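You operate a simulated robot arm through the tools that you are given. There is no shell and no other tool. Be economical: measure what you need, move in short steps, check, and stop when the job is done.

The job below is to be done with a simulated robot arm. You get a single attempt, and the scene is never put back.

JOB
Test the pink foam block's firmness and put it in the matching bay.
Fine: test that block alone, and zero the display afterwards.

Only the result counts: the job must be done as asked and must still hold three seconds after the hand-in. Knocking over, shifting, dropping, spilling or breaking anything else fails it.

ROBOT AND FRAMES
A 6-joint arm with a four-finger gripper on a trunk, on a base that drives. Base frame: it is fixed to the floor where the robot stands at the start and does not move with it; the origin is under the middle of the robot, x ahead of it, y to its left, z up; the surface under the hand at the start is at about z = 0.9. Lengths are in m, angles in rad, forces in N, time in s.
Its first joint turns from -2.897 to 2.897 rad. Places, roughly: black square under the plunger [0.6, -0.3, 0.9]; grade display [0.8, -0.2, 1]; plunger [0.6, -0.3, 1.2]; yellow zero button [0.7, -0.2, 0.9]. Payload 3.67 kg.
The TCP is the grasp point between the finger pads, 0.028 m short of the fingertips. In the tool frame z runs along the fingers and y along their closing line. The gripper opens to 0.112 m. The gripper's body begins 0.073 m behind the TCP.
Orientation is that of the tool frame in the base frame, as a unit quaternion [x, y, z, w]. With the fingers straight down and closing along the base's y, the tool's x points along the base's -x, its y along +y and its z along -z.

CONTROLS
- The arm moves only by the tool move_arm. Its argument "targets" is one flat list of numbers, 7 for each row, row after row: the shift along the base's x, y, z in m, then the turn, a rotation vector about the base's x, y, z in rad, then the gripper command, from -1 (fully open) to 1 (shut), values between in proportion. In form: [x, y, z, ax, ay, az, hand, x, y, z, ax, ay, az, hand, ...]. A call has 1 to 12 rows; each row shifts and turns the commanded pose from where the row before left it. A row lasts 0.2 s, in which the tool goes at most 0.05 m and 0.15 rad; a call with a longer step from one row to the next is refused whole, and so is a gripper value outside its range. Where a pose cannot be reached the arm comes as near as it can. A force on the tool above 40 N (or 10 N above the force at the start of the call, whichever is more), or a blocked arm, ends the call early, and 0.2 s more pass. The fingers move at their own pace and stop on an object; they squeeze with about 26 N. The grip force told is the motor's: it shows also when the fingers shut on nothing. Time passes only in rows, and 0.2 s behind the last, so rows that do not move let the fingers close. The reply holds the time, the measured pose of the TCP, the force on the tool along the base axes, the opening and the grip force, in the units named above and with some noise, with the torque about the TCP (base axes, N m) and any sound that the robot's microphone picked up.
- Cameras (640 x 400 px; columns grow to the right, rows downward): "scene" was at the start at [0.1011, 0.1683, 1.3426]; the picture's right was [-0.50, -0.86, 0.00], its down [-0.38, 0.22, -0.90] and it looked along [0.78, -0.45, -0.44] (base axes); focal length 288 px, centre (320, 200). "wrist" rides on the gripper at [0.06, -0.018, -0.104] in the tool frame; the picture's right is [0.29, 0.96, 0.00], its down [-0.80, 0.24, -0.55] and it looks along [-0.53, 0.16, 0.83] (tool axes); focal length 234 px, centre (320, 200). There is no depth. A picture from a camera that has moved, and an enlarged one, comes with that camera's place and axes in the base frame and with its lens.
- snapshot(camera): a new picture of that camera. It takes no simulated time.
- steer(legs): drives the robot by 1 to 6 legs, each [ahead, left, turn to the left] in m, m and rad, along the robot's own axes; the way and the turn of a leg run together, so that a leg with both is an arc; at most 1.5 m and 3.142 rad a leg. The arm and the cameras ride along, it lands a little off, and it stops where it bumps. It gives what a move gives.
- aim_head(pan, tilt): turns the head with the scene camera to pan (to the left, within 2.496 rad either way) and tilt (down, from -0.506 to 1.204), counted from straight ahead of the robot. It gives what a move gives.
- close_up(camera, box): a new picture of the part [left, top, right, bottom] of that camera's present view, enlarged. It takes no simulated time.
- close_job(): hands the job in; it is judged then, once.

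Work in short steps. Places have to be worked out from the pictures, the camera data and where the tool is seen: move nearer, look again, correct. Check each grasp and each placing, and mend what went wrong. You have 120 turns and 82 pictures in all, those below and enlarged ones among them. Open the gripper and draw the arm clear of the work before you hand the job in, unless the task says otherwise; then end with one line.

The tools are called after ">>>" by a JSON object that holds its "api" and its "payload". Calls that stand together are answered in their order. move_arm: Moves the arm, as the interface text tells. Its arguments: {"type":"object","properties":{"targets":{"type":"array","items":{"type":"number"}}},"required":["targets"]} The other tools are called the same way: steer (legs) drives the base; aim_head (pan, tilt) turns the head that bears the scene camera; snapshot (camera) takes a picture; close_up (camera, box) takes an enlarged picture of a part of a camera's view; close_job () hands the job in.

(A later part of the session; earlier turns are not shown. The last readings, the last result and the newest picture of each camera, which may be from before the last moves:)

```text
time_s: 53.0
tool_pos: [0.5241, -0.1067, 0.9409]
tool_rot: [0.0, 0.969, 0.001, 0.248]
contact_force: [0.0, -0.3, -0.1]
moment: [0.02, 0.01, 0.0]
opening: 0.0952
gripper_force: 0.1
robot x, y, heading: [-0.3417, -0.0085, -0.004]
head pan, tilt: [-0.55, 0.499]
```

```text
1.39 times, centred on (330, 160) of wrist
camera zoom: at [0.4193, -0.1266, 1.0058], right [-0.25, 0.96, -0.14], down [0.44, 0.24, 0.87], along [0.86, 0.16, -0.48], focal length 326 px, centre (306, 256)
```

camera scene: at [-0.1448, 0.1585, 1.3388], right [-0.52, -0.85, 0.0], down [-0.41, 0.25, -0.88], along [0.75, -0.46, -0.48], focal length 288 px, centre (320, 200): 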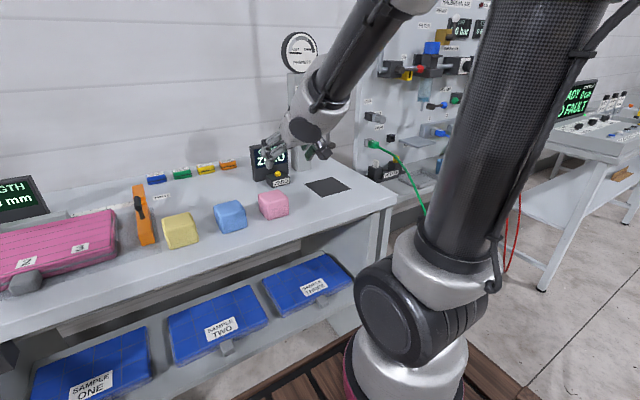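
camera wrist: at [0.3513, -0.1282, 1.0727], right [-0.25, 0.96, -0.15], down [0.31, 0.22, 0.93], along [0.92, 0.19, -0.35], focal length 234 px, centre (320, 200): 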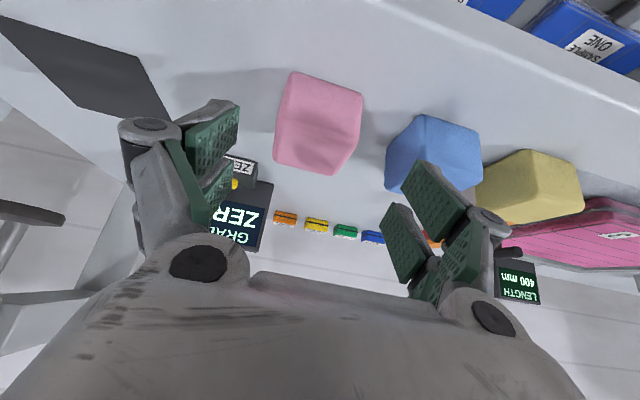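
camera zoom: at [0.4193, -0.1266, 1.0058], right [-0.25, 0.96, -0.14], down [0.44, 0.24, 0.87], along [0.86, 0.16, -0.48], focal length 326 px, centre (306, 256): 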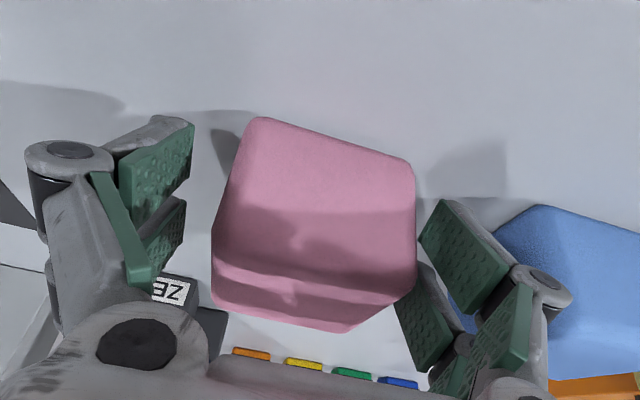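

The block sits between the pads with the right one closest; I close on it.

>>> {"api": "move_arm", "payload": {"targets": [0, 0.003, 0, 0, 0, 0, -0.4, 0, 0, 0, 0, 0, 0, 0.3, 0, 0, 0, 0, 0, 0, 1, 0, 0, 0, 0, 0, 0, 1]}}

>>> {"api": "move_arm", "payload": {"targets": [0, 0, 0.015, 0, 0, 0, 1, 0, 0, 0.015, 0, 0, 0, 1, 0, 0, 0, 0, 0, 0, 1]}}

>>> {"api": "snapshot", "payload": {"camera": "wrist"}}

>>> {"api": "close_up", "payload": {"camera": "scene", "box": [180, 80, 420, 240]}}

```text
time_s: 54.0
tool_pos: [0.5235, -0.1034, 0.9408]
tool_rot: [0.0, 0.969, 0.001, 0.246]
contact_force: [-0.5, 0.3, 0.6]
moment: [0.03, -0.03, -0.02]
opening: 0.0687
gripper_force: 26.5
robot x, y, heading: [-0.3446, -0.0052, -0.004]
head pan, tilt: [-0.55, 0.499]
```

```text
time_s: 54.8
tool_pos: [0.523, -0.1046, 0.9694]
tool_rot: [0.0, 0.969, 0.0, 0.246]
contact_force: [-0.4, 0.4, -0.6]
moment: [-0.01, 0.01, -0.01]
opening: 0.0686
gripper_force: 26.3
robot x, y, heading: [-0.3426, -0.0043, -0.001]
head pan, tilt: [-0.55, 0.499]
```

```text
40 pictures are left
camera wrist: at [0.4191, -0.1237, 1.0354], right [-0.25, 0.96, -0.14], down [0.44, 0.24, 0.87], along [0.86, 0.16, -0.48], focal length 234 px, centre (320, 200)
```

wrist: 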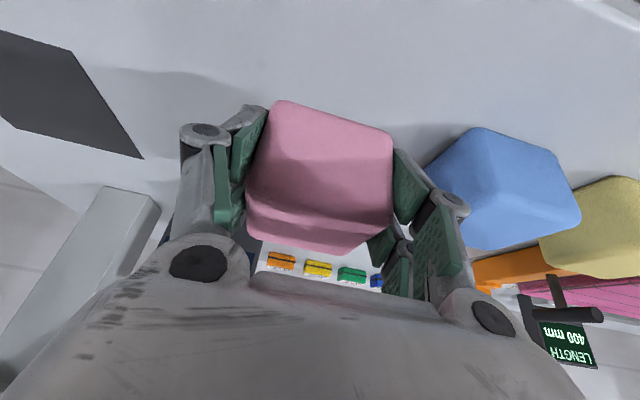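

```text
2.50 times, centred on (300, 160) of scene
camera zoom: at [-0.2437, 0.1585, 1.3388], right [-0.52, -0.85, 0.0], down [-0.41, 0.25, -0.88], along [0.75, -0.46, -0.48], focal length 719 px, centre (370, 300)
```

zoom: 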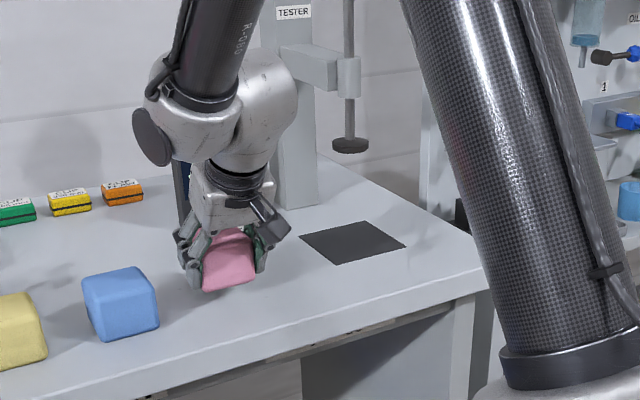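

Held securely (opening 0.069) and lifted. The square centre/plunger axis I judge at (0.611, -0.335), foot bottom about z 1.045. I carry the block sideways in front of the square.

>>> {"api": "move_arm", "payload": {"targets": [0, -0.046, 0, 0, 0, 0, 1, 0, -0.046, 0, 0, 0, 0, 1, 0, -0.046, 0, 0, 0, 0, 1, 0, -0.046, 0, 0, 0, 0, 1, 0, -0.046, 0, 0, 0, 0, 1, 0, 0, 0, 0, 0, 0, 1]}}

>>> {"api": "snapshot", "payload": {"camera": "wrist"}}

>>> {"api": "close_up", "payload": {"camera": "scene", "box": [220, 60, 460, 220]}}

```text
time_s: 56.2
tool_pos: [0.5213, -0.3332, 0.9711]
tool_rot: [0.0, 0.969, 0.001, 0.247]
contact_force: [0.4, -0.1, -0.4]
moment: [0.01, 0.05, -0.02]
opening: 0.0688
gripper_force: 26.4
robot x, y, heading: [-0.3405, -0.0096, 0.0]
head pan, tilt: [-0.55, 0.499]
```

```text
38 pictures are left
camera wrist: at [0.4169, -0.3524, 1.0351], right [-0.25, 0.96, -0.14], down [0.44, 0.24, 0.87], along [0.86, 0.16, -0.48], focal length 234 px, centre (320, 200)
```

wrist: 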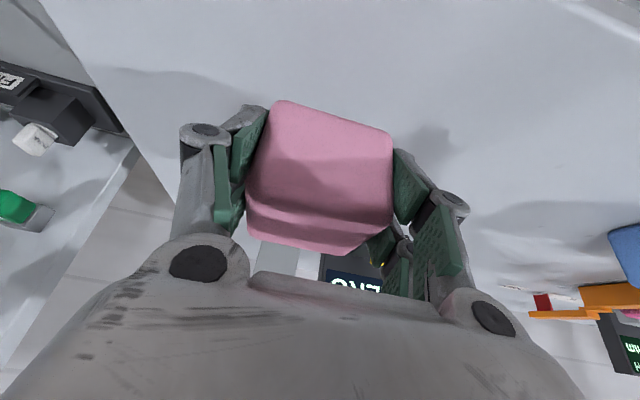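

```text
2.50 times, centred on (340, 140) of scene
camera zoom: at [-0.2438, 0.1584, 1.3388], right [-0.52, -0.85, 0.0], down [-0.41, 0.25, -0.88], along [0.75, -0.46, -0.48], focal length 719 px, centre (270, 350)
```

zoom: 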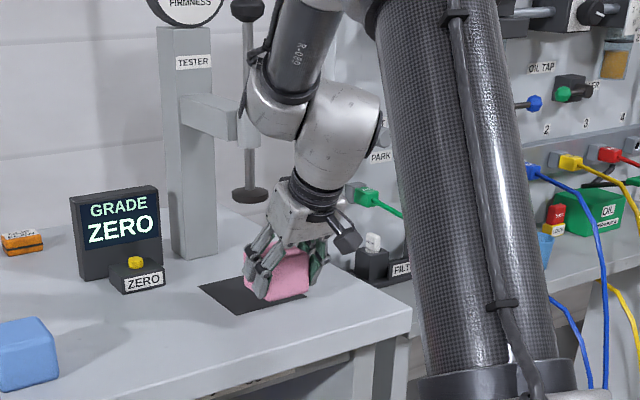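

Aligned in y. I advance half way and check clearance to the plunger rod.

>>> {"api": "move_arm", "payload": {"targets": [0.02, 0, 0, 0, 0, 0, 1, 0.02, -0.001, 0, 0, 0, 0, 1, 0, 0, 0, 0, 0, 0, 1]}}

>>> {"api": "close_up", "payload": {"camera": "scene", "box": [220, 60, 460, 220]}}

```text
time_s: 57.0
tool_pos: [0.5622, -0.3338, 0.9685]
tool_rot: [0.001, 0.969, -0.001, 0.247]
contact_force: [1.3, 0.0, -0.4]
moment: [0.02, -0.01, 0.0]
opening: 0.069
gripper_force: 25.6
robot x, y, heading: [-0.3433, -0.0086, -0.007]
head pan, tilt: [-0.55, 0.499]
```

```text
2.50 times, centred on (340, 140) of scene
camera zoom: at [-0.2438, 0.1584, 1.3388], right [-0.52, -0.85, 0.0], down [-0.41, 0.25, -0.88], along [0.75, -0.46, -0.48], focal length 719 px, centre (270, 350)
```

zoom: 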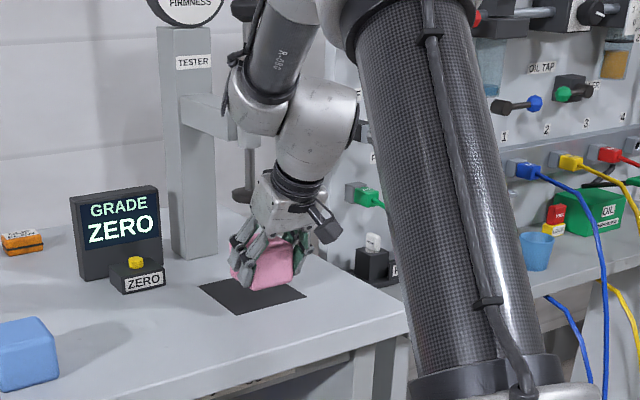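

Geometry puts the wrist joints at x≈0.41–0.44, well clear of the rod at 0.61. I advance the last 3 cm and lower the block to the square.

>>> {"api": "move_arm", "payload": {"targets": [0.016, -0.001, -0.005, 0, 0, 0, 1, 0.015, -0.001, -0.01, 0, 0, 0, 1, 0, 0, -0.01, 0, 0, 0, 1, 0, 0, 0, 0, 0, 0, 1]}}

>>> {"api": "snapshot", "payload": {"camera": "wrist"}}

>>> {"api": "close_up", "payload": {"camera": "scene", "box": [260, 90, 400, 200]}}

```text
time_s: 58.0
tool_pos: [0.5931, -0.3359, 0.9451]
tool_rot: [0.0, 0.969, 0.0, 0.247]
contact_force: [-0.3, 0.9, 1.6]
moment: [-0.06, 0.05, -0.01]
opening: 0.0685
gripper_force: 26.2
robot x, y, heading: [-0.3448, -0.007, -0.001]
head pan, tilt: [-0.55, 0.499]
```

```text
35 pictures are left
camera wrist: at [0.4897, -0.3562, 1.0099], right [-0.25, 0.96, -0.14], down [0.43, 0.24, 0.87], along [0.86, 0.16, -0.48], focal length 234 px, centre (320, 200)
```

wrist: 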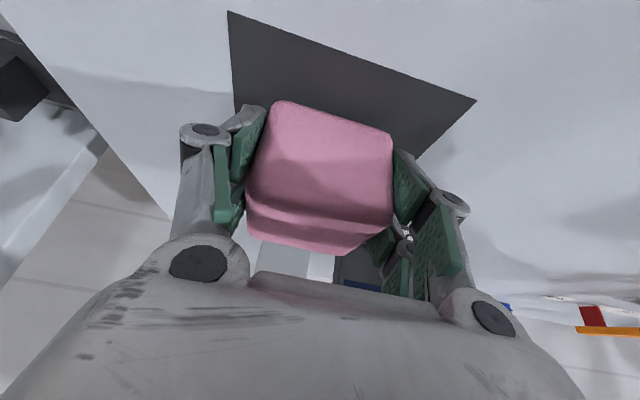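

```text
3.64 times, centred on (330, 145) of scene
camera zoom: at [-0.2438, 0.1585, 1.3388], right [-0.52, -0.85, 0.0], down [-0.41, 0.25, -0.88], along [0.75, -0.46, -0.48], focal length 1046 px, centre (284, 400)
```

zoom: 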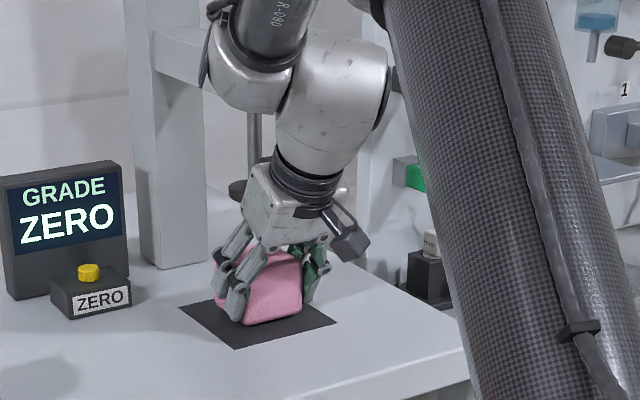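

Block centre ≈ (0.612, -0.336) over the square centre (0.609, -0.336): good. I lower the last 4 mm, open, and withdraw along the tool axis.

>>> {"api": "move_arm", "payload": {"targets": [-0.002, 0, -0.0045, 0, 0, 0, 1, 0, 0, 0, 0, 0, 0, 1, 0, 0, 0, 0, 0, 0, 0, 0, 0, 0, 0, 0, 0, -0.7, 0, 0, 0, 0, 0, 0, -0.7]}}

>>> {"api": "move_arm", "payload": {"targets": [-0.025, 0, 0.015, 0, 0, 0, -0.7, -0.03, 0, 0.025, 0, 0, 0, -0.7, -0.04, 0, 0.02, 0, 0, 0, -0.7, -0.04, 0, 0.02, 0, 0, 0, -0.7, 0, 0, 0, 0, 0, 0, -0.7]}}

>>> {"api": "snapshot", "payload": {"camera": "wrist"}}

>>> {"api": "close_up", "payload": {"camera": "scene", "box": [220, 60, 420, 200]}}

```text
time_s: 59.2
tool_pos: [0.5904, -0.3369, 0.94]
tool_rot: [0.0, 0.969, 0.001, 0.247]
contact_force: [-3.2, 1.5, 2.8]
moment: [-0.07, -0.2, 0.01]
opening: 0.0951
gripper_force: 0.1
robot x, y, heading: [-0.342, -0.0103, -0.0]
head pan, tilt: [-0.55, 0.499]
```

```text
time_s: 60.4
tool_pos: [0.4511, -0.3387, 1.0179]
tool_rot: [0.0, 0.969, 0.001, 0.247]
contact_force: [0.0, 0.3, -1.2]
moment: [0.03, 0.01, 0.0]
opening: 0.0953
gripper_force: 0.1
robot x, y, heading: [-0.3441, -0.0072, 0.003]
head pan, tilt: [-0.55, 0.499]
```

```text
33 pictures are left
camera wrist: at [0.348, -0.3571, 1.0836], right [-0.25, 0.96, -0.14], down [0.44, 0.24, 0.87], along [0.86, 0.16, -0.48], focal length 234 px, centre (320, 200)
```

wrist: 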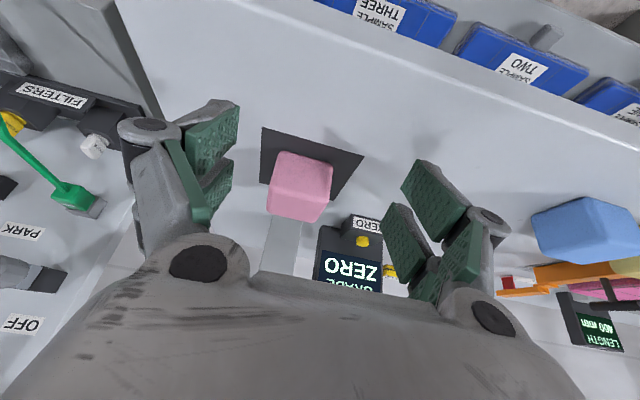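

```text
2.86 times, centred on (320, 130) of scene
camera zoom: at [-0.2436, 0.1584, 1.3388], right [-0.52, -0.85, 0.0], down [-0.41, 0.25, -0.88], along [0.75, -0.46, -0.48], focal length 822 px, centre (320, 400)
```

zoom: 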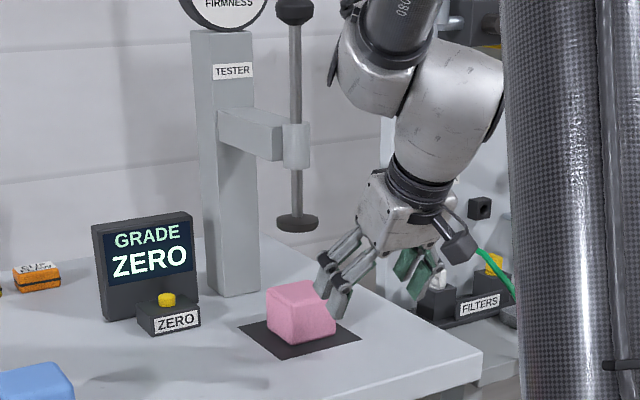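

Block stands on the square and the display shows ZERO. Now the knob on the plunger rod: top ≈ (0.611, -0.333, 1.297). I raise the tool, make it vertical and close the fingers.

>>> {"api": "move_arm", "payload": {"targets": [0, 0, 0.045, 0, 0.1, 0, -0.7, 0, 0, 0.047, 0, 0.1, 0, 0, 0, 0, 0.047, 0, 0.1, 0, 1, 0, 0, 0.047, 0, 0.1, 0, 1, 0, 0, 0.047, 0, 0.1, 0, 1, 0, 0, 0.047, 0, 0, 0, 1, 0, 0, 0.047, 0, 0, 0, 1, 0, 0, 0.025, 0, 0, 0, 1, 0, 0, 0, 0, 0, 0, 1]}}

>>> {"api": "snapshot", "payload": {"camera": "scene"}}

```text
time_s: 62.4
tool_pos: [0.4444, -0.331, 1.3523]
tool_rot: [0.001, 1.0, -0.001, 0.001]
contact_force: [1.0, 0.0, 0.7]
moment: [0.03, 0.0, 0.0]
opening: 0.0
gripper_force: 25.8
out of reach, approached as far as the arm can: row 8
robot x, y, heading: [-0.3415, -0.0086, 0.001]
head pan, tilt: [-0.55, 0.499]
```

```text
31 pictures are left
camera scene: at [-0.2437, 0.1584, 1.3388], right [-0.52, -0.85, 0.0], down [-0.41, 0.25, -0.88], along [0.75, -0.46, -0.48], focal length 288 px, centre (320, 200)
```

scene: 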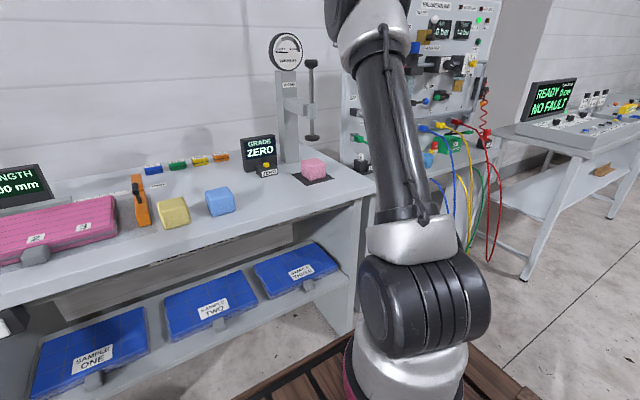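

At this height the vertical tool is at its far limit, so I pull the tool back 0.1 m, then drive 0.26 m forward so it stays short of the knob.

>>> {"api": "move_arm", "payload": {"targets": [-0.045, 0, 0, 0, 0, 0, 1, -0.045, 0, 0, 0, 0, 0, 1, -0.045, 0, 0, 0, 0, 0, 1, 0, 0, 0, 0, 0, 0, 1]}}

>>> {"api": "steer", "payload": {"legs": [[0.24, 0, 0]]}}

>>> {"api": "snapshot", "payload": {"camera": "wrist"}}

>>> {"api": "aim_head", "payload": {"pan": -0.6, "tilt": 0.3}}

>>> {"api": "snapshot", "payload": {"camera": "scene"}}

```text
time_s: 63.4
tool_pos: [0.3098, -0.3321, 1.3522]
tool_rot: [0.001, 1.0, 0.0, -0.001]
contact_force: [0.7, 0.0, -0.4]
moment: [0.0, -0.01, -0.01]
opening: 0.0
gripper_force: 25.8
robot x, y, heading: [-0.3429, -0.007, -0.003]
head pan, tilt: [-0.55, 0.499]
```

```text
time_s: 65.2
tool_pos: [0.5475, -0.3342, 1.353]
tool_rot: [0.002, 1.0, 0.0, -0.001]
contact_force: [-0.3, 0.1, 0.7]
moment: [0.01, 0.04, 0.01]
opening: 0.0001
gripper_force: 25.6
robot x, y, heading: [-0.1018, -0.0071, -0.005]
head pan, tilt: [-0.55, 0.499]
```

```text
30 pictures are left
camera wrist: at [0.4863, -0.3533, 1.459], right [-0.28, 0.96, 0.0], down [0.8, 0.24, 0.55], along [0.53, 0.16, -0.83], focal length 234 px, centre (320, 200)
```

wrist: 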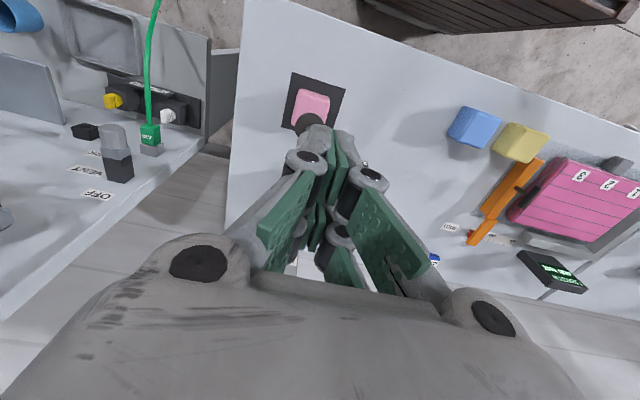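

```text
time_s: 65.9
tool_pos: [0.5484, -0.3339, 1.3531]
tool_rot: [0.003, 1.0, 0.0, -0.001]
contact_force: [-0.6, -0.2, 0.5]
moment: [-0.02, -0.02, -0.01]
opening: 0.0
gripper_force: 25.9
robot x, y, heading: [-0.1046, -0.008, -0.007]
head pan, tilt: [-0.6, 0.3]
```

```text
29 pictures are left
camera scene: at [-0.0045, 0.1518, 1.3571], right [-0.57, -0.82, 0.0], down [-0.24, 0.17, -0.96], along [0.78, -0.54, -0.3], focal length 288 px, centre (320, 200)
```

scene: 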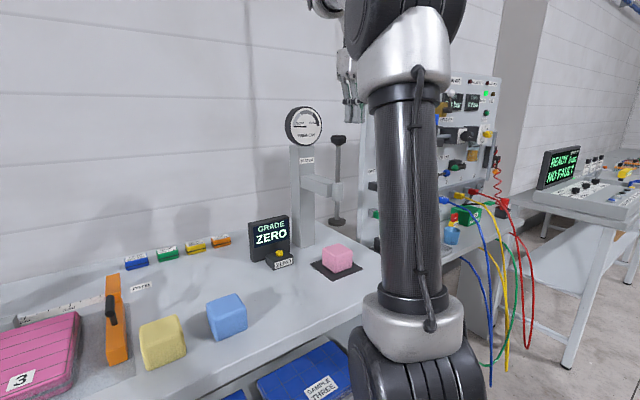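

Knob top confirmed at about (0.611, -0.336, 1.29); tips at 1.325. I move over it and check.

>>> {"api": "move_arm", "payload": {"targets": [0.032, -0.001, 0, 0, 0, 0, 1, 0.031, -0.001, 0, 0, 0, 0, 1, 0, 0, -0.015, 0, 0, 0, 1, 0, 0, 0, 0, 0, 0, 1]}}

>>> {"api": "close_up", "payload": {"camera": "scene", "box": [230, 60, 430, 280]}}

>>> {"api": "close_up", "payload": {"camera": "wrist", "box": [220, 60, 420, 200]}}

```text
time_s: 66.9
tool_pos: [0.6105, -0.3354, 1.3354]
tool_rot: [0.003, 1.0, 0.0, -0.002]
contact_force: [0.6, 0.4, 0.2]
moment: [0.01, -0.04, 0.02]
opening: 0.0003
gripper_force: 26.3
robot x, y, heading: [-0.1057, -0.0092, -0.006]
head pan, tilt: [-0.6, 0.3]
```

```text
1.82 times, centred on (330, 170) of scene
camera zoom: at [-0.0045, 0.1518, 1.3572], right [-0.57, -0.82, 0.0], down [-0.24, 0.17, -0.96], along [0.78, -0.54, -0.3], focal length 523 px, centre (302, 254)
```

zoom: 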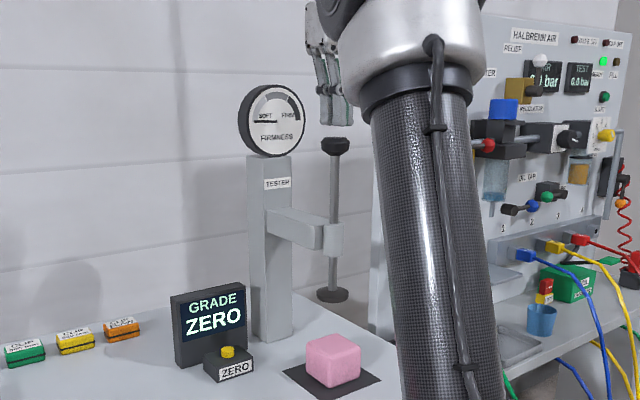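

```text
2.86 times, centred on (320, 130) of wrist
camera zoom: at [0.5497, -0.3558, 1.4425], right [-0.28, 0.96, 0.0], down [0.8, 0.24, 0.55], along [0.53, 0.16, -0.83], focal length 669 px, centre (320, 400)
```

zoom: 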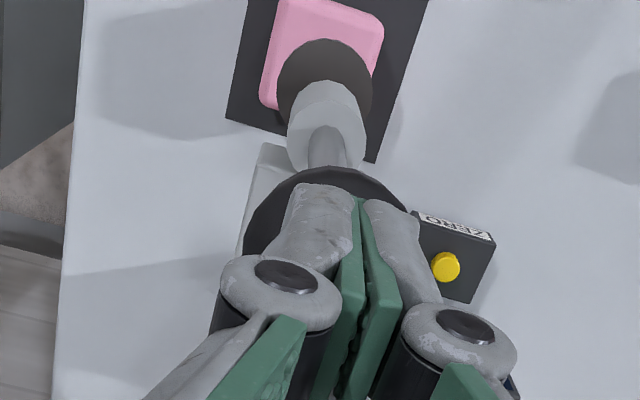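

Tips are over the knob (slightly left); I shift 5 mm right and press down until contact.

>>> {"api": "move_arm", "payload": {"targets": [0, -0.005, -0.008, 0, 0, 0, 1, 0, 0, -0.01, 0, 0, 0, 1, 0, 0, -0.01, 0, 0, 0, 1, 0, 0, -0.01, 0, 0, 0, 1, 0, 0, 0, 0, 0, 0, 1]}}

>>> {"api": "close_up", "payload": {"camera": "scene", "box": [230, 60, 430, 280]}}

```text
time_s: 68.1
tool_pos: [0.6104, -0.3402, 1.2977]
tool_rot: [0.002, 1.0, 0.0, 0.0]
contact_force: [1.1, -1.1, 2.9]
moment: [-0.05, 0.02, 0.01]
opening: 0.0059
gripper_force: 35.8
robot x, y, heading: [-0.1046, -0.0072, -0.002]
head pan, tilt: [-0.6, 0.3]
```

```text
1.82 times, centred on (330, 170) of scene
camera zoom: at [-0.0045, 0.1518, 1.3572], right [-0.57, -0.82, 0.0], down [-0.24, 0.17, -0.96], along [0.78, -0.54, -0.3], focal length 523 px, centre (302, 254)
```

zoom: 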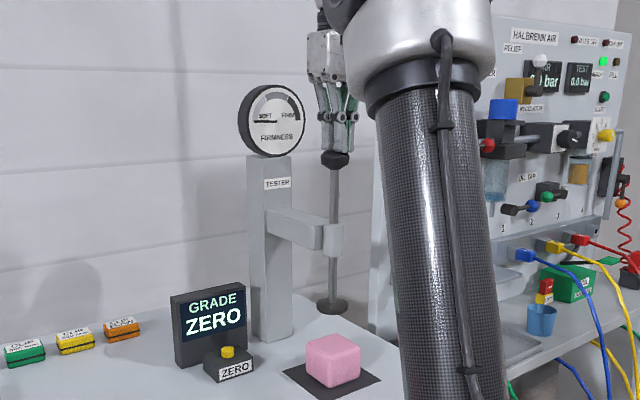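

The knob is moving down with about 3 N. I keep pressing in small steps.

>>> {"api": "move_arm", "payload": {"targets": [0, 0, -0.012, 0, 0, 0, 1, 0, 0, -0.012, 0, 0, 0, 1, 0, 0, -0.012, 0, 0, 0, 1, 0, 0, -0.01, 0, 0, 0, 1, 0, 0, 0, 0, 0, 0, 1]}}

>>> {"api": "close_up", "payload": {"camera": "scene", "box": [230, 60, 430, 280]}}

```text
time_s: 69.3
tool_pos: [0.6095, -0.3401, 1.2523]
tool_rot: [0.003, 1.0, 0.001, 0.0]
contact_force: [-1.8, 2.6, 4.9]
moment: [0.03, 0.05, 0.01]
opening: 0.006
gripper_force: 35.5
robot x, y, heading: [-0.1039, -0.0092, -0.007]
head pan, tilt: [-0.6, 0.3]
```

```text
1.82 times, centred on (330, 170) of scene
camera zoom: at [-0.0048, 0.152, 1.3572], right [-0.57, -0.82, 0.0], down [-0.24, 0.17, -0.96], along [0.79, -0.54, -0.3], focal length 523 px, centre (302, 254)
```

zoom: 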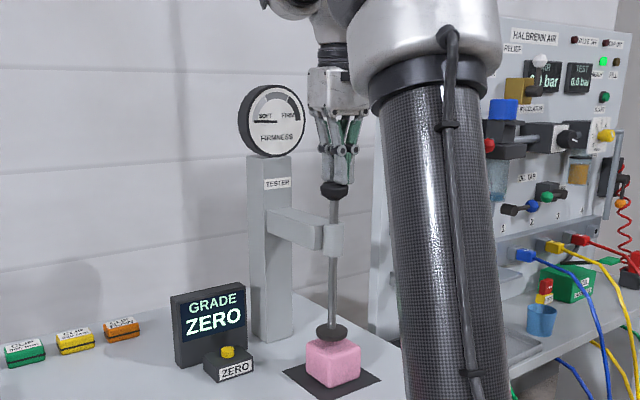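

The foot is about to touch the block. I continue pressing.

>>> {"api": "move_arm", "payload": {"targets": [0, 0, -0.006, 0, 0, 0, 1, 0, 0, -0.006, 0, 0, 0, 1, 0, 0, -0.006, 0, 0, 0, 1, 0, 0, -0.004, 0, 0, 0, 1, 0, 0, 0, 0, 0, 0, 1, 0, 0, 0, 0, 0, 0, 1]}}

>>> {"api": "close_up", "payload": {"camera": "scene", "box": [230, 60, 430, 280]}}

```text
time_s: 70.3
tool_pos: [0.6107, -0.3396, 1.237]
tool_rot: [0.002, 1.0, -0.003, 0.005]
contact_force: [-3.0, 3.5, 13.4]
moment: [0.12, 0.27, -0.03]
opening: 0.0058
gripper_force: 35.5
robot x, y, heading: [-0.1052, -0.0096, -0.006]
head pan, tilt: [-0.6, 0.3]
stopped in row 5: the force on the tool passed its limit at 44 N (the readings are from after the stop); the commanded pose is now the measured one
```

```text
1.82 times, centred on (330, 170) of scene
camera zoom: at [-0.005, 0.1523, 1.3572], right [-0.57, -0.82, 0.0], down [-0.24, 0.17, -0.96], along [0.79, -0.54, -0.3], focal length 523 px, centre (302, 254)
```

zoom: 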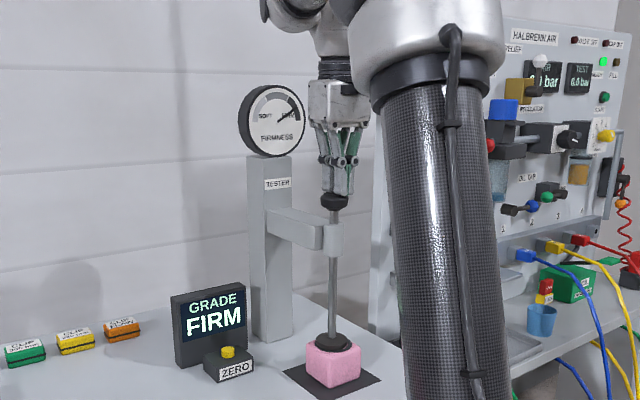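

The display reads FIRM and the gauge agrees. I lift off the knob and see whether the plunger returns and the reading holds.

>>> {"api": "move_arm", "payload": {"targets": [0, 0, 0.01, 0, 0, 0, 1, 0, 0, 0.02, 0, 0, 0, 1, 0, 0, 0.03, 0, 0, 0, 1, 0, 0, 0.04, 0, 0, 0, 1, 0, 0, 0.02, 0, 0, 0, 1, -0.03, 0, 0, 0, 0, 0, 1, -0.04, 0, 0, 0, 0, 0, 1, 0, 0, 0, 0, 0, 0, 1]}}

>>> {"api": "close_up", "payload": {"camera": "scene", "box": [230, 60, 430, 280]}}

```text
time_s: 72.2
tool_pos: [0.5411, -0.3379, 1.355]
tool_rot: [0.003, 1.0, -0.002, 0.004]
contact_force: [0.7, -0.6, -0.2]
moment: [0.01, 0.07, 0.0]
opening: 0.0
gripper_force: 35.7
robot x, y, heading: [-0.103, -0.0081, -0.005]
head pan, tilt: [-0.6, 0.3]
```

```text
1.82 times, centred on (330, 170) of scene
camera zoom: at [-0.0043, 0.1518, 1.3572], right [-0.57, -0.82, 0.0], down [-0.24, 0.17, -0.96], along [0.79, -0.54, -0.3], focal length 523 px, centre (302, 254)
```

zoom: 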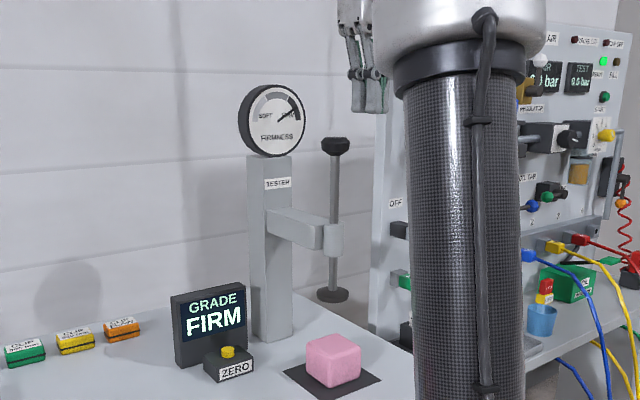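

Plunger returned; FIRM stays latched. The yellow button is around (0.705, -0.195, ~0.945). I move the closed fingers toward above it.

>>> {"api": "move_arm", "payload": {"targets": [0, 0.047, 0, 0, 0, 0, 1, 0, 0.047, -0.01, 0, 0, 0, 1, 0, 0.047, -0.015, 0, 0, 0, 1, 0.02, 0, -0.045, 0, 0, 0, 1, 0.02, 0, -0.045, 0, 0, 0, 1, 0.02, 0, -0.045, 0, 0, 0, 1, 0.02, 0, -0.045, 0, 0, 0, 1, 0.02, 0, -0.045, 0, 0, 0, 1, 0, 0, -0.03, 0, 0, 0, 1, 0, 0, 0, 0, 0, 0, 1]}}

>>> {"api": "snapshot", "payload": {"camera": "wrist"}}

>>> {"api": "close_up", "payload": {"camera": "scene", "box": [200, 80, 400, 280]}}

```text
time_s: 74.3
tool_pos: [0.6388, -0.1996, 1.0764]
tool_rot: [0.003, 1.0, -0.002, 0.003]
contact_force: [-0.6, 1.0, -0.1]
moment: [-0.02, -0.02, -0.02]
opening: 0.0002
gripper_force: 35.6
robot x, y, heading: [-0.1014, -0.0133, -0.001]
head pan, tilt: [-0.6, 0.3]
```

```text
22 pictures are left
camera wrist: at [0.5765, -0.218, 1.1818], right [-0.28, 0.96, -0.01], down [0.79, 0.24, 0.56], along [0.54, 0.15, -0.83], focal length 234 px, centre (320, 200)
```

wrist: 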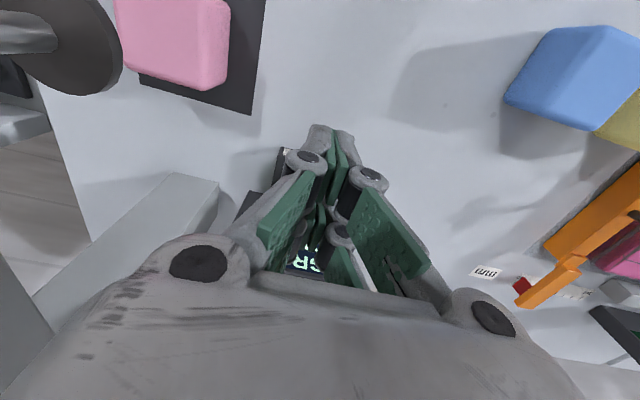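

```text
2.00 times, centred on (300, 180) of scene
camera zoom: at [-0.0045, 0.1519, 1.3572], right [-0.57, -0.82, 0.0], down [-0.24, 0.17, -0.96], along [0.79, -0.54, -0.3], focal length 576 px, centre (360, 240)
```

zoom: 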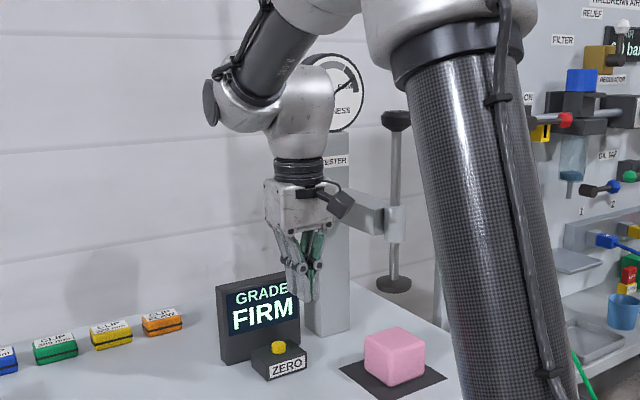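

Cross-checking gives the button at about (0.718, -0.196, top ≈0.938). I move above it.

>>> {"api": "move_arm", "payload": {"targets": [0.04, 0.002, -0.02, 0, 0, 0, 1, 0.039, 0.001, -0.02, 0, 0, 0, 1, 0, 0, -0.025, 0, 0, 0, 1, 0, 0, 0, 0, 0, 0, 1]}}

>>> {"api": "close_up", "payload": {"camera": "scene", "box": [220, 160, 360, 280]}}

>>> {"api": "close_up", "payload": {"camera": "wrist", "box": [200, 60, 440, 220]}}

```text
time_s: 75.3
tool_pos: [0.7189, -0.1964, 1.0103]
tool_rot: [0.003, 1.0, -0.001, 0.003]
contact_force: [0.0, -0.1, 0.4]
moment: [0.01, 0.0, 0.02]
opening: 0.0
gripper_force: 35.4
robot x, y, heading: [-0.1046, -0.0121, -0.004]
head pan, tilt: [-0.6, 0.3]
```

```text
3.33 times, centred on (290, 220) of scene
camera zoom: at [-0.0045, 0.1519, 1.3572], right [-0.57, -0.82, 0.0], down [-0.24, 0.17, -0.96], along [0.79, -0.54, -0.3], focal length 959 px, centre (420, 133)
```

zoom: 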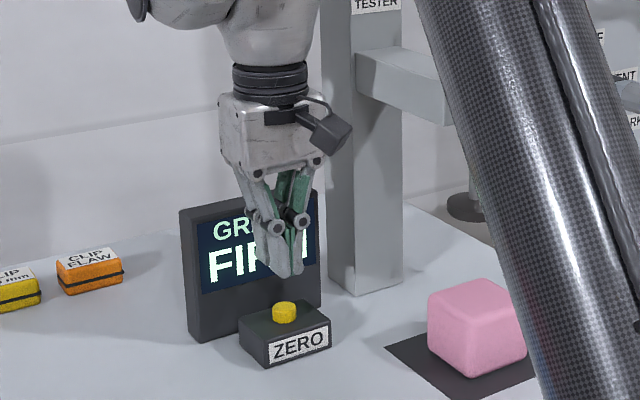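

```text
2.50 times, centred on (320, 140) of wrist
camera zoom: at [0.6572, -0.2143, 1.1156], right [-0.28, 0.96, -0.01], down [0.79, 0.24, 0.56], along [0.54, 0.15, -0.83], focal length 585 px, centre (320, 350)
```

zoom: 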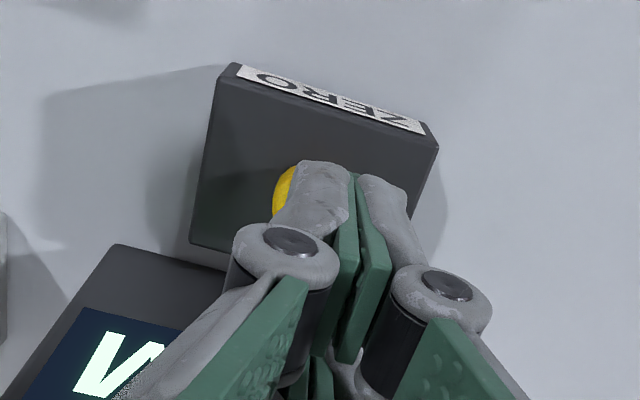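

Tip is right above the button (box centre ≈ (0.724, -0.194)). I shift 4 mm forward and press slowly.

>>> {"api": "move_arm", "payload": {"targets": [0.004, -0.001, -0.012, 0, 0, 0, 1, 0, 0, -0.01, 0, 0, 0, 1, 0, 0, -0.008, 0, 0, 0, 1, 0, 0, 0, 0, 0, 0, 1]}}

>>> {"api": "close_up", "payload": {"camera": "scene", "box": [220, 160, 360, 280]}}

```text
time_s: 76.3
tool_pos: [0.7214, -0.1974, 0.9798]
tool_rot: [0.003, 1.0, -0.002, 0.003]
contact_force: [-0.7, -0.3, -0.1]
moment: [-0.01, -0.02, 0.02]
opening: 0.0
gripper_force: 35.8
robot x, y, heading: [-0.1042, -0.0092, -0.006]
head pan, tilt: [-0.6, 0.3]
```

```text
3.33 times, centred on (290, 220) of scene
camera zoom: at [-0.0044, 0.1519, 1.3572], right [-0.57, -0.82, 0.0], down [-0.24, 0.17, -0.96], along [0.79, -0.54, -0.3], focal length 959 px, centre (420, 133)
```

zoom: 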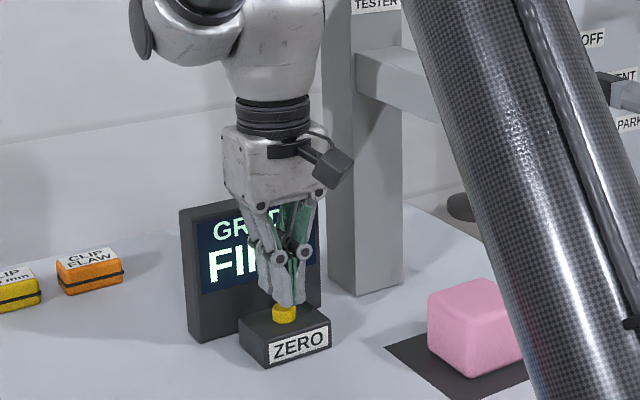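

Tip is just at the button. I press a few millimetres more.

>>> {"api": "move_arm", "payload": {"targets": [0, 0, -0.006, 0, 0, 0, 1, 0, 0, -0.005, 0, 0, 0, 1, 0, 0, -0.004, 0, 0, 0, 1, 0, 0, 0, 0, 0, 0, 1]}}

>>> {"api": "close_up", "payload": {"camera": "scene", "box": [220, 160, 360, 280]}}

```text
time_s: 77.3
tool_pos: [0.7237, -0.1992, 0.9647]
tool_rot: [0.002, 1.0, -0.002, 0.004]
contact_force: [-0.1, 0.2, 1.5]
moment: [0.01, -0.01, 0.0]
opening: 0.006
gripper_force: 35.4
robot x, y, heading: [-0.1064, -0.0065, -0.005]
head pan, tilt: [-0.6, 0.3]
```

```text
3.33 times, centred on (290, 220) of scene
camera zoom: at [-0.0044, 0.1519, 1.3572], right [-0.57, -0.82, 0.0], down [-0.24, 0.17, -0.96], along [0.79, -0.54, -0.3], focal length 959 px, centre (420, 133)
```

zoom: 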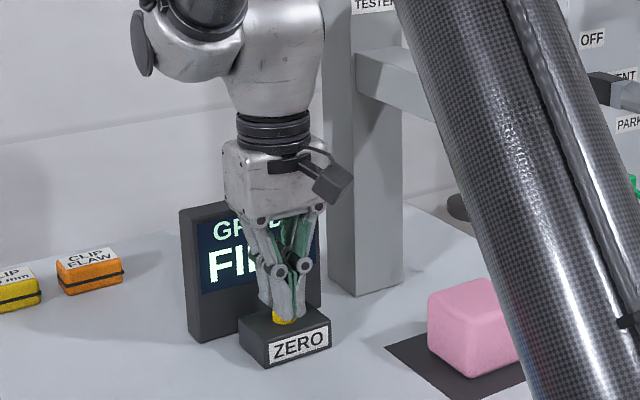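

Contact is light (1.5 N) and display is still FIRM; I press further.

>>> {"api": "move_arm", "payload": {"targets": [0, 0, -0.004, 0, 0, 0, 1, 0, 0, -0.004, 0, 0, 0, 1, 0, 0, 0, 0, 0, 0, 1]}}

>>> {"api": "close_up", "payload": {"camera": "scene", "box": [220, 160, 360, 280]}}

```text
time_s: 78.2
tool_pos: [0.724, -0.1978, 0.9589]
tool_rot: [0.003, 1.0, -0.003, 0.004]
contact_force: [-1.6, -0.1, 20.0]
moment: [-0.04, 0.1, 0.04]
opening: 0.0059
gripper_force: 35.8
robot x, y, heading: [-0.1023, -0.0128, -0.011]
head pan, tilt: [-0.6, 0.3]
heard: click
```

```text
3.33 times, centred on (290, 220) of scene
camera zoom: at [-0.0052, 0.152, 1.3572], right [-0.57, -0.82, 0.0], down [-0.24, 0.17, -0.96], along [0.79, -0.54, -0.3], focal length 959 px, centre (420, 133)
```

zoom: 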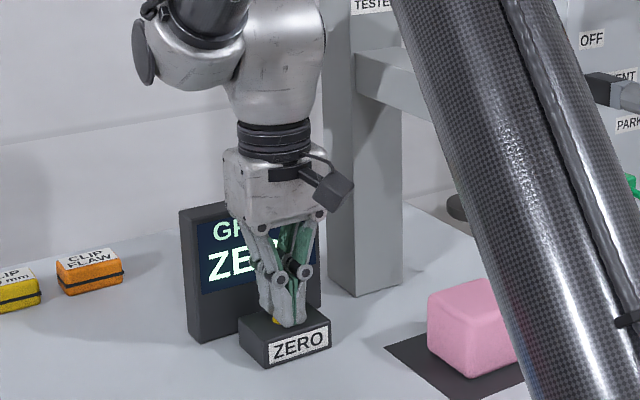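

Click heard and display back to ZERO. I lift off, retreat, open, and drive back to fetch the block with the tilted grip.

>>> {"api": "move_arm", "payload": {"targets": [0, 0, 0.03, 0, 0, 0, 1, 0, 0, 0.045, 0, 0, 0, 1, -0.045, 0, 0.03, 0, 0, 0, 1, -0.045, 0, 0.02, 0, 0, 0, 1, -0.045, 0, 0, 0, 0, 0, 1, -0.04, 0, 0, 0, 0, 0, 1, 0, 0, 0, 0, 0, 0, -0.7, 0, 0, 0, 0, 0, 0, -0.7]}}

>>> {"api": "steer", "payload": {"legs": [[-0.24, 0, 0.004]]}}

>>> {"api": "move_arm", "payload": {"targets": [0.03, -0.035, -0.01, 0, -0.1, 0, -0.7, 0.03, -0.035, -0.01, 0, -0.1, 0, -0.7, 0.03, -0.035, -0.01, 0, -0.1, 0, -0.7, 0.03, -0.035, -0.02, 0, -0.1, 0, -0.7, 0.02, 0, -0.02, 0, -0.1, 0, -0.7, 0, 0, 0, 0, 0, 0, -0.7]}}

>>> {"api": "snapshot", "payload": {"camera": "wrist"}}

```text
refused: row 3 steps farther than a row can; nothing moved
```

```text
time_s: 79.9
tool_pos: [0.4967, -0.1955, 0.9573]
tool_rot: [0.001, 1.0, -0.001, 0.004]
contact_force: [-0.2, -0.7, -0.1]
moment: [0.0, 0.0, -0.02]
opening: 0.0
gripper_force: 36.0
robot x, y, heading: [-0.3327, -0.0107, -0.002]
head pan, tilt: [-0.6, 0.3]
```

```text
refused: row 4 steps farther than a row can; nothing moved
```

```text
15 pictures are left
camera wrist: at [0.434, -0.2142, 1.063], right [-0.29, 0.96, -0.01], down [0.79, 0.24, 0.56], along [0.54, 0.16, -0.83], focal length 234 px, centre (320, 200)
```

wrist: 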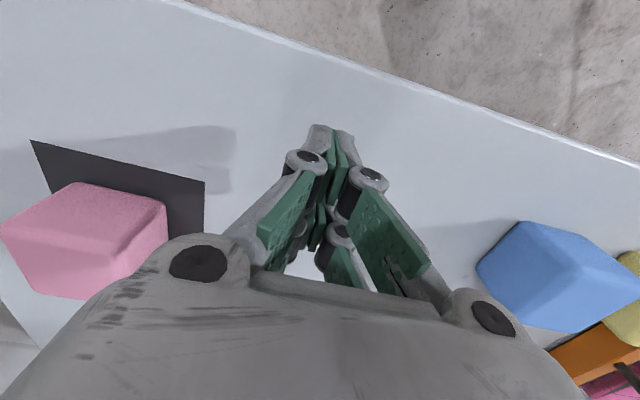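

Moves were refused, so the base drive slid the fingers straight back off the button; I check that the button box and display are undisturbed.

>>> {"api": "snapshot", "payload": {"camera": "scene"}}

```text
14 pictures are left
camera scene: at [-0.2333, 0.1531, 1.3572], right [-0.57, -0.82, 0.0], down [-0.24, 0.17, -0.96], along [0.79, -0.54, -0.3], focal length 288 px, centre (320, 200)
```

scene: 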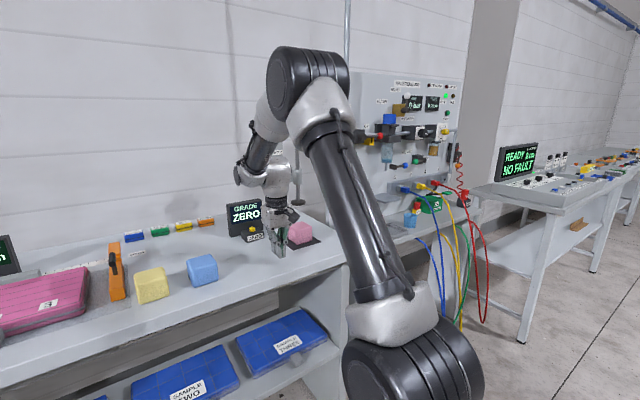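

Display shows ZERO and everything stands. Now raise, back off, open and pitch into the pre-grasp pose in front of the pink block.

>>> {"api": "move_arm", "payload": {"targets": [-0.02, 0, 0.035, 0, 0, 0, 1, -0.02, -0.02, 0.025, 0, -0.1, 0, 0, 0, -0.04, 0, 0, -0.1, 0, -0.7, 0, -0.04, 0, 0, -0.1, 0, -0.7, 0, -0.04, 0, 0, -0.1, 0, -0.7, 0, 0, 0, 0, -0.1, 0, -0.7, 0, 0, 0, 0, 0, 0, -0.7]}}

>>> {"api": "snapshot", "payload": {"camera": "wrist"}}

```text
time_s: 81.5
tool_pos: [0.4577, -0.3388, 1.0153]
tool_rot: [0.002, 0.968, -0.002, 0.251]
contact_force: [0.3, 0.0, -0.7]
moment: [0.03, -0.01, -0.03]
opening: 0.0951
gripper_force: 0.1
robot x, y, heading: [-0.3311, -0.0033, 0.001]
head pan, tilt: [-0.6, 0.3]
```

```text
13 pictures are left
camera wrist: at [0.353, -0.357, 1.0802], right [-0.25, 0.96, -0.14], down [0.43, 0.24, 0.87], along [0.87, 0.16, -0.47], focal length 234 px, centre (320, 200)
```

wrist: 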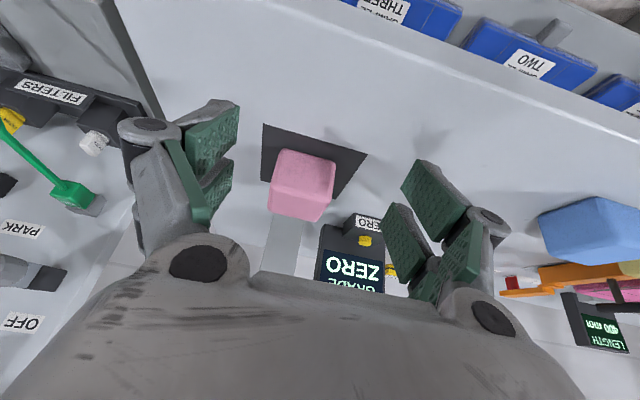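

Same view as after placing; everything is in place. I go back in along the withdrawal path and grip the block.

>>> {"api": "move_arm", "payload": {"targets": [0.04, 0.001, -0.018, 0, 0, 0, -0.7, 0.04, 0.001, -0.02, 0, 0, 0, -0.7, 0.03, 0, -0.022, 0, 0, 0, -0.7, 0.024, 0, -0.012, 0, 0, 0, -0.7, 0, 0, 0, 0, 0, 0, -0.7, 0, 0, 0, 0, 0, 0, 0.2, 0, 0, 0, 0, 0, 0, 1, 0, 0, 0, 0, 0, 0, 1]}}

>>> {"api": "move_arm", "payload": {"targets": [0, 0, 0.012, 0, 0, 0, 1, 0, 0, 0.012, 0, 0, 0, 1, -0.03, 0, 0, 0, 0, 0, 1, -0.04, 0, 0, 0, 0, 0, 1, -0.04, 0, 0, 0, 0, 0, 1, -0.03, 0, 0.02, 0, 0, 0, 1, 0, 0, 0, 0, 0, 0, 1]}}

>>> {"api": "snapshot", "payload": {"camera": "wrist"}}

```text
time_s: 82.5
tool_pos: [0.5795, -0.3329, 0.946]
tool_rot: [0.003, 0.969, 0.002, 0.245]
contact_force: [-22.0, 3.9, 1.8]
moment: [-0.44, -2.23, -0.02]
opening: 0.0954
gripper_force: 0.1
robot x, y, heading: [-0.3329, -0.0105, -0.002]
head pan, tilt: [-0.6, 0.3]
stopped in row 5: the force on the tool passed its limit at 56 N (the readings are from after the stop); the commanded pose is now the measured one
```

```text
time_s: 84.1
tool_pos: [0.4414, -0.3348, 0.9925]
tool_rot: [0.003, 0.969, 0.0, 0.246]
contact_force: [0.7, -0.4, -0.2]
moment: [0.01, 0.0, 0.02]
opening: 0.0685
gripper_force: 25.8
robot x, y, heading: [-0.3348, -0.0057, -0.006]
head pan, tilt: [-0.6, 0.3]
```

```text
12 pictures are left
camera wrist: at [0.3377, -0.3524, 1.058], right [-0.25, 0.96, -0.14], down [0.44, 0.24, 0.87], along [0.86, 0.16, -0.48], focal length 234 px, centre (320, 200)
```

wrist: 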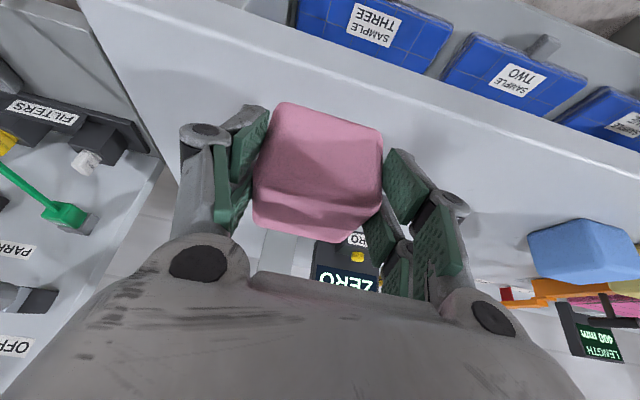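

Held again (opening 0.069, lifted clear) and the display still shows ZERO. From earlier pictures I place the rack's FIRM bay around (0.5, 2.19, 0.96), next to the front post with the blue ring at y≈2.0. I raise the block, back away and drive left.

>>> {"api": "move_arm", "payload": {"targets": [0, 0.02, 0.04, 0, 0, 0, 1, 0, 0.04, 0.02, 0, 0, 0, 1, 0, 0.04, 0.02, 0, 0, 0, 1, 0, 0, 0, 0, 0, 0, 1]}}

>>> {"api": "steer", "payload": {"legs": [[-0.3, 0, 0], [0, 1.2, 0], [0, 0.95, 0]]}}

>>> {"api": "aim_head", "payload": {"pan": 0.0, "tilt": 0.4}}

>>> {"api": "snapshot", "payload": {"camera": "scene"}}

```text
time_s: 85.1
tool_pos: [0.4436, -0.233, 1.0692]
tool_rot: [0.003, 0.969, 0.0, 0.247]
contact_force: [1.2, 0.8, -0.7]
moment: [0.01, 0.02, 0.02]
opening: 0.0687
gripper_force: 25.9
robot x, y, heading: [-0.3309, -0.0096, -0.008]
head pan, tilt: [-0.6, 0.3]
```

```text
time_s: 97.3
tool_pos: [0.1648, 1.8962, 1.0698]
tool_rot: [0.004, 0.969, -0.001, 0.246]
contact_force: [-0.6, -1.8, 0.2]
moment: [-0.03, 0.03, 0.03]
opening: 0.0688
gripper_force: 25.9
robot x, y, heading: [-0.6143, 2.1253, -0.004]
head pan, tilt: [-0.6, 0.3]
```

```text
time_s: 98.3
tool_pos: [0.1642, 1.897, 1.0688]
tool_rot: [0.004, 0.969, 0.0, 0.247]
contact_force: [-0.2, 0.0, 0.8]
moment: [0.01, -0.02, -0.02]
opening: 0.0684
gripper_force: 26.5
robot x, y, heading: [-0.6104, 2.1221, -0.004]
head pan, tilt: [0.0, 0.4]
```

```text
11 pictures are left
camera scene: at [-0.4956, 2.3378, 1.3479], right [-0.01, -1.0, 0.0], down [-0.39, 0.0, -0.92], along [0.92, -0.01, -0.39], focal length 288 px, centre (320, 200)
```

scene: 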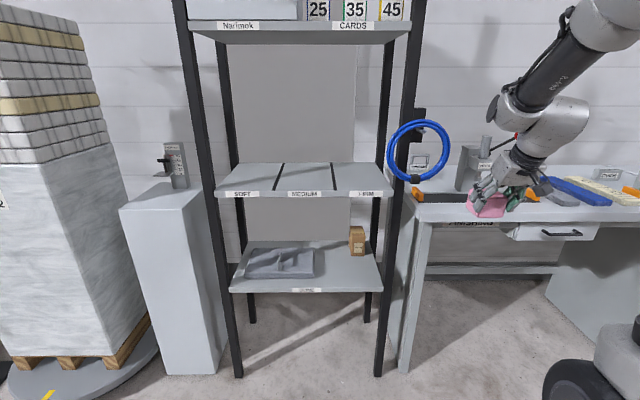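

Rack seen clearly: FIRM bay spans y≈2.06–2.28, front edge x≈0.47, top z≈0.965; the blue ring sits at x≈0.44, y 1.9–2.10, so I aim for y = 2.2. I first shift the arm left and the base slightly left, staying in front.

>>> {"api": "move_arm", "payload": {"targets": [0, 0.046, 0, 0, 0, 0, 1, 0, 0.046, 0, 0, 0, 0, 1, 0, 0.046, 0, 0, 0, 0, 1, 0, 0.046, 0, 0, 0, 0, 1, 0, 0.046, 0, 0, 0, 0, 1, 0, 0, 0, 0, 0, 0, 1]}}

>>> {"api": "steer", "payload": {"legs": [[0.0, 0.075, 0.004]]}}

>>> {"api": "steer", "payload": {"legs": [[0.2, 0.0, 0.0]]}}

>>> {"api": "snapshot", "payload": {"camera": "scene"}}

```text
time_s: 99.7
tool_pos: [0.1676, 2.1298, 1.0684]
tool_rot: [0.004, 0.969, 0.0, 0.246]
contact_force: [-0.2, 0.6, -0.3]
moment: [0.01, -0.02, 0.02]
opening: 0.0685
gripper_force: 26.0
robot x, y, heading: [-0.6129, 2.1244, -0.01]
head pan, tilt: [0.0, 0.4]
```

```text
time_s: 100.8
tool_pos: [0.1682, 2.2084, 1.0692]
tool_rot: [0.001, 0.969, 0.001, 0.246]
contact_force: [0.4, -0.2, 0.5]
moment: [-0.01, 0.01, 0.01]
opening: 0.0686
gripper_force: 26.3
robot x, y, heading: [-0.6125, 2.1998, -0.003]
head pan, tilt: [0.0, 0.4]
```

```text
time_s: 102.4
tool_pos: [0.3749, 2.2078, 1.0687]
tool_rot: [0.001, 0.969, 0.001, 0.246]
contact_force: [-0.1, -0.8, -0.5]
moment: [0.02, 0.02, 0.01]
opening: 0.0689
gripper_force: 25.7
robot x, y, heading: [-0.4025, 2.201, 0.001]
head pan, tilt: [0.0, 0.4]
```

```text
10 pictures are left
camera scene: at [-0.2891, 2.4137, 1.3479], right [0.0, -1.0, 0.0], down [-0.39, 0.0, -0.92], along [0.92, 0.0, -0.39], focal length 288 px, centre (320, 200)
```

scene: 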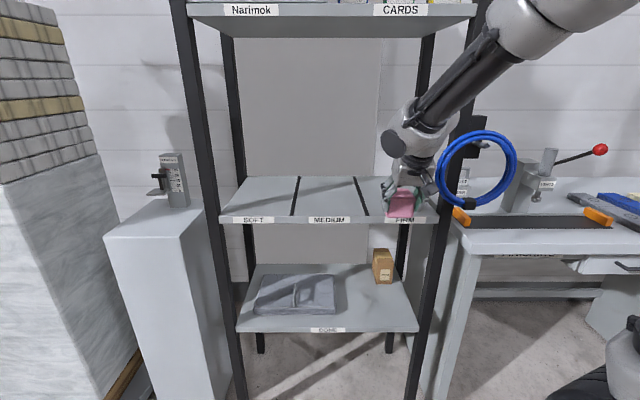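

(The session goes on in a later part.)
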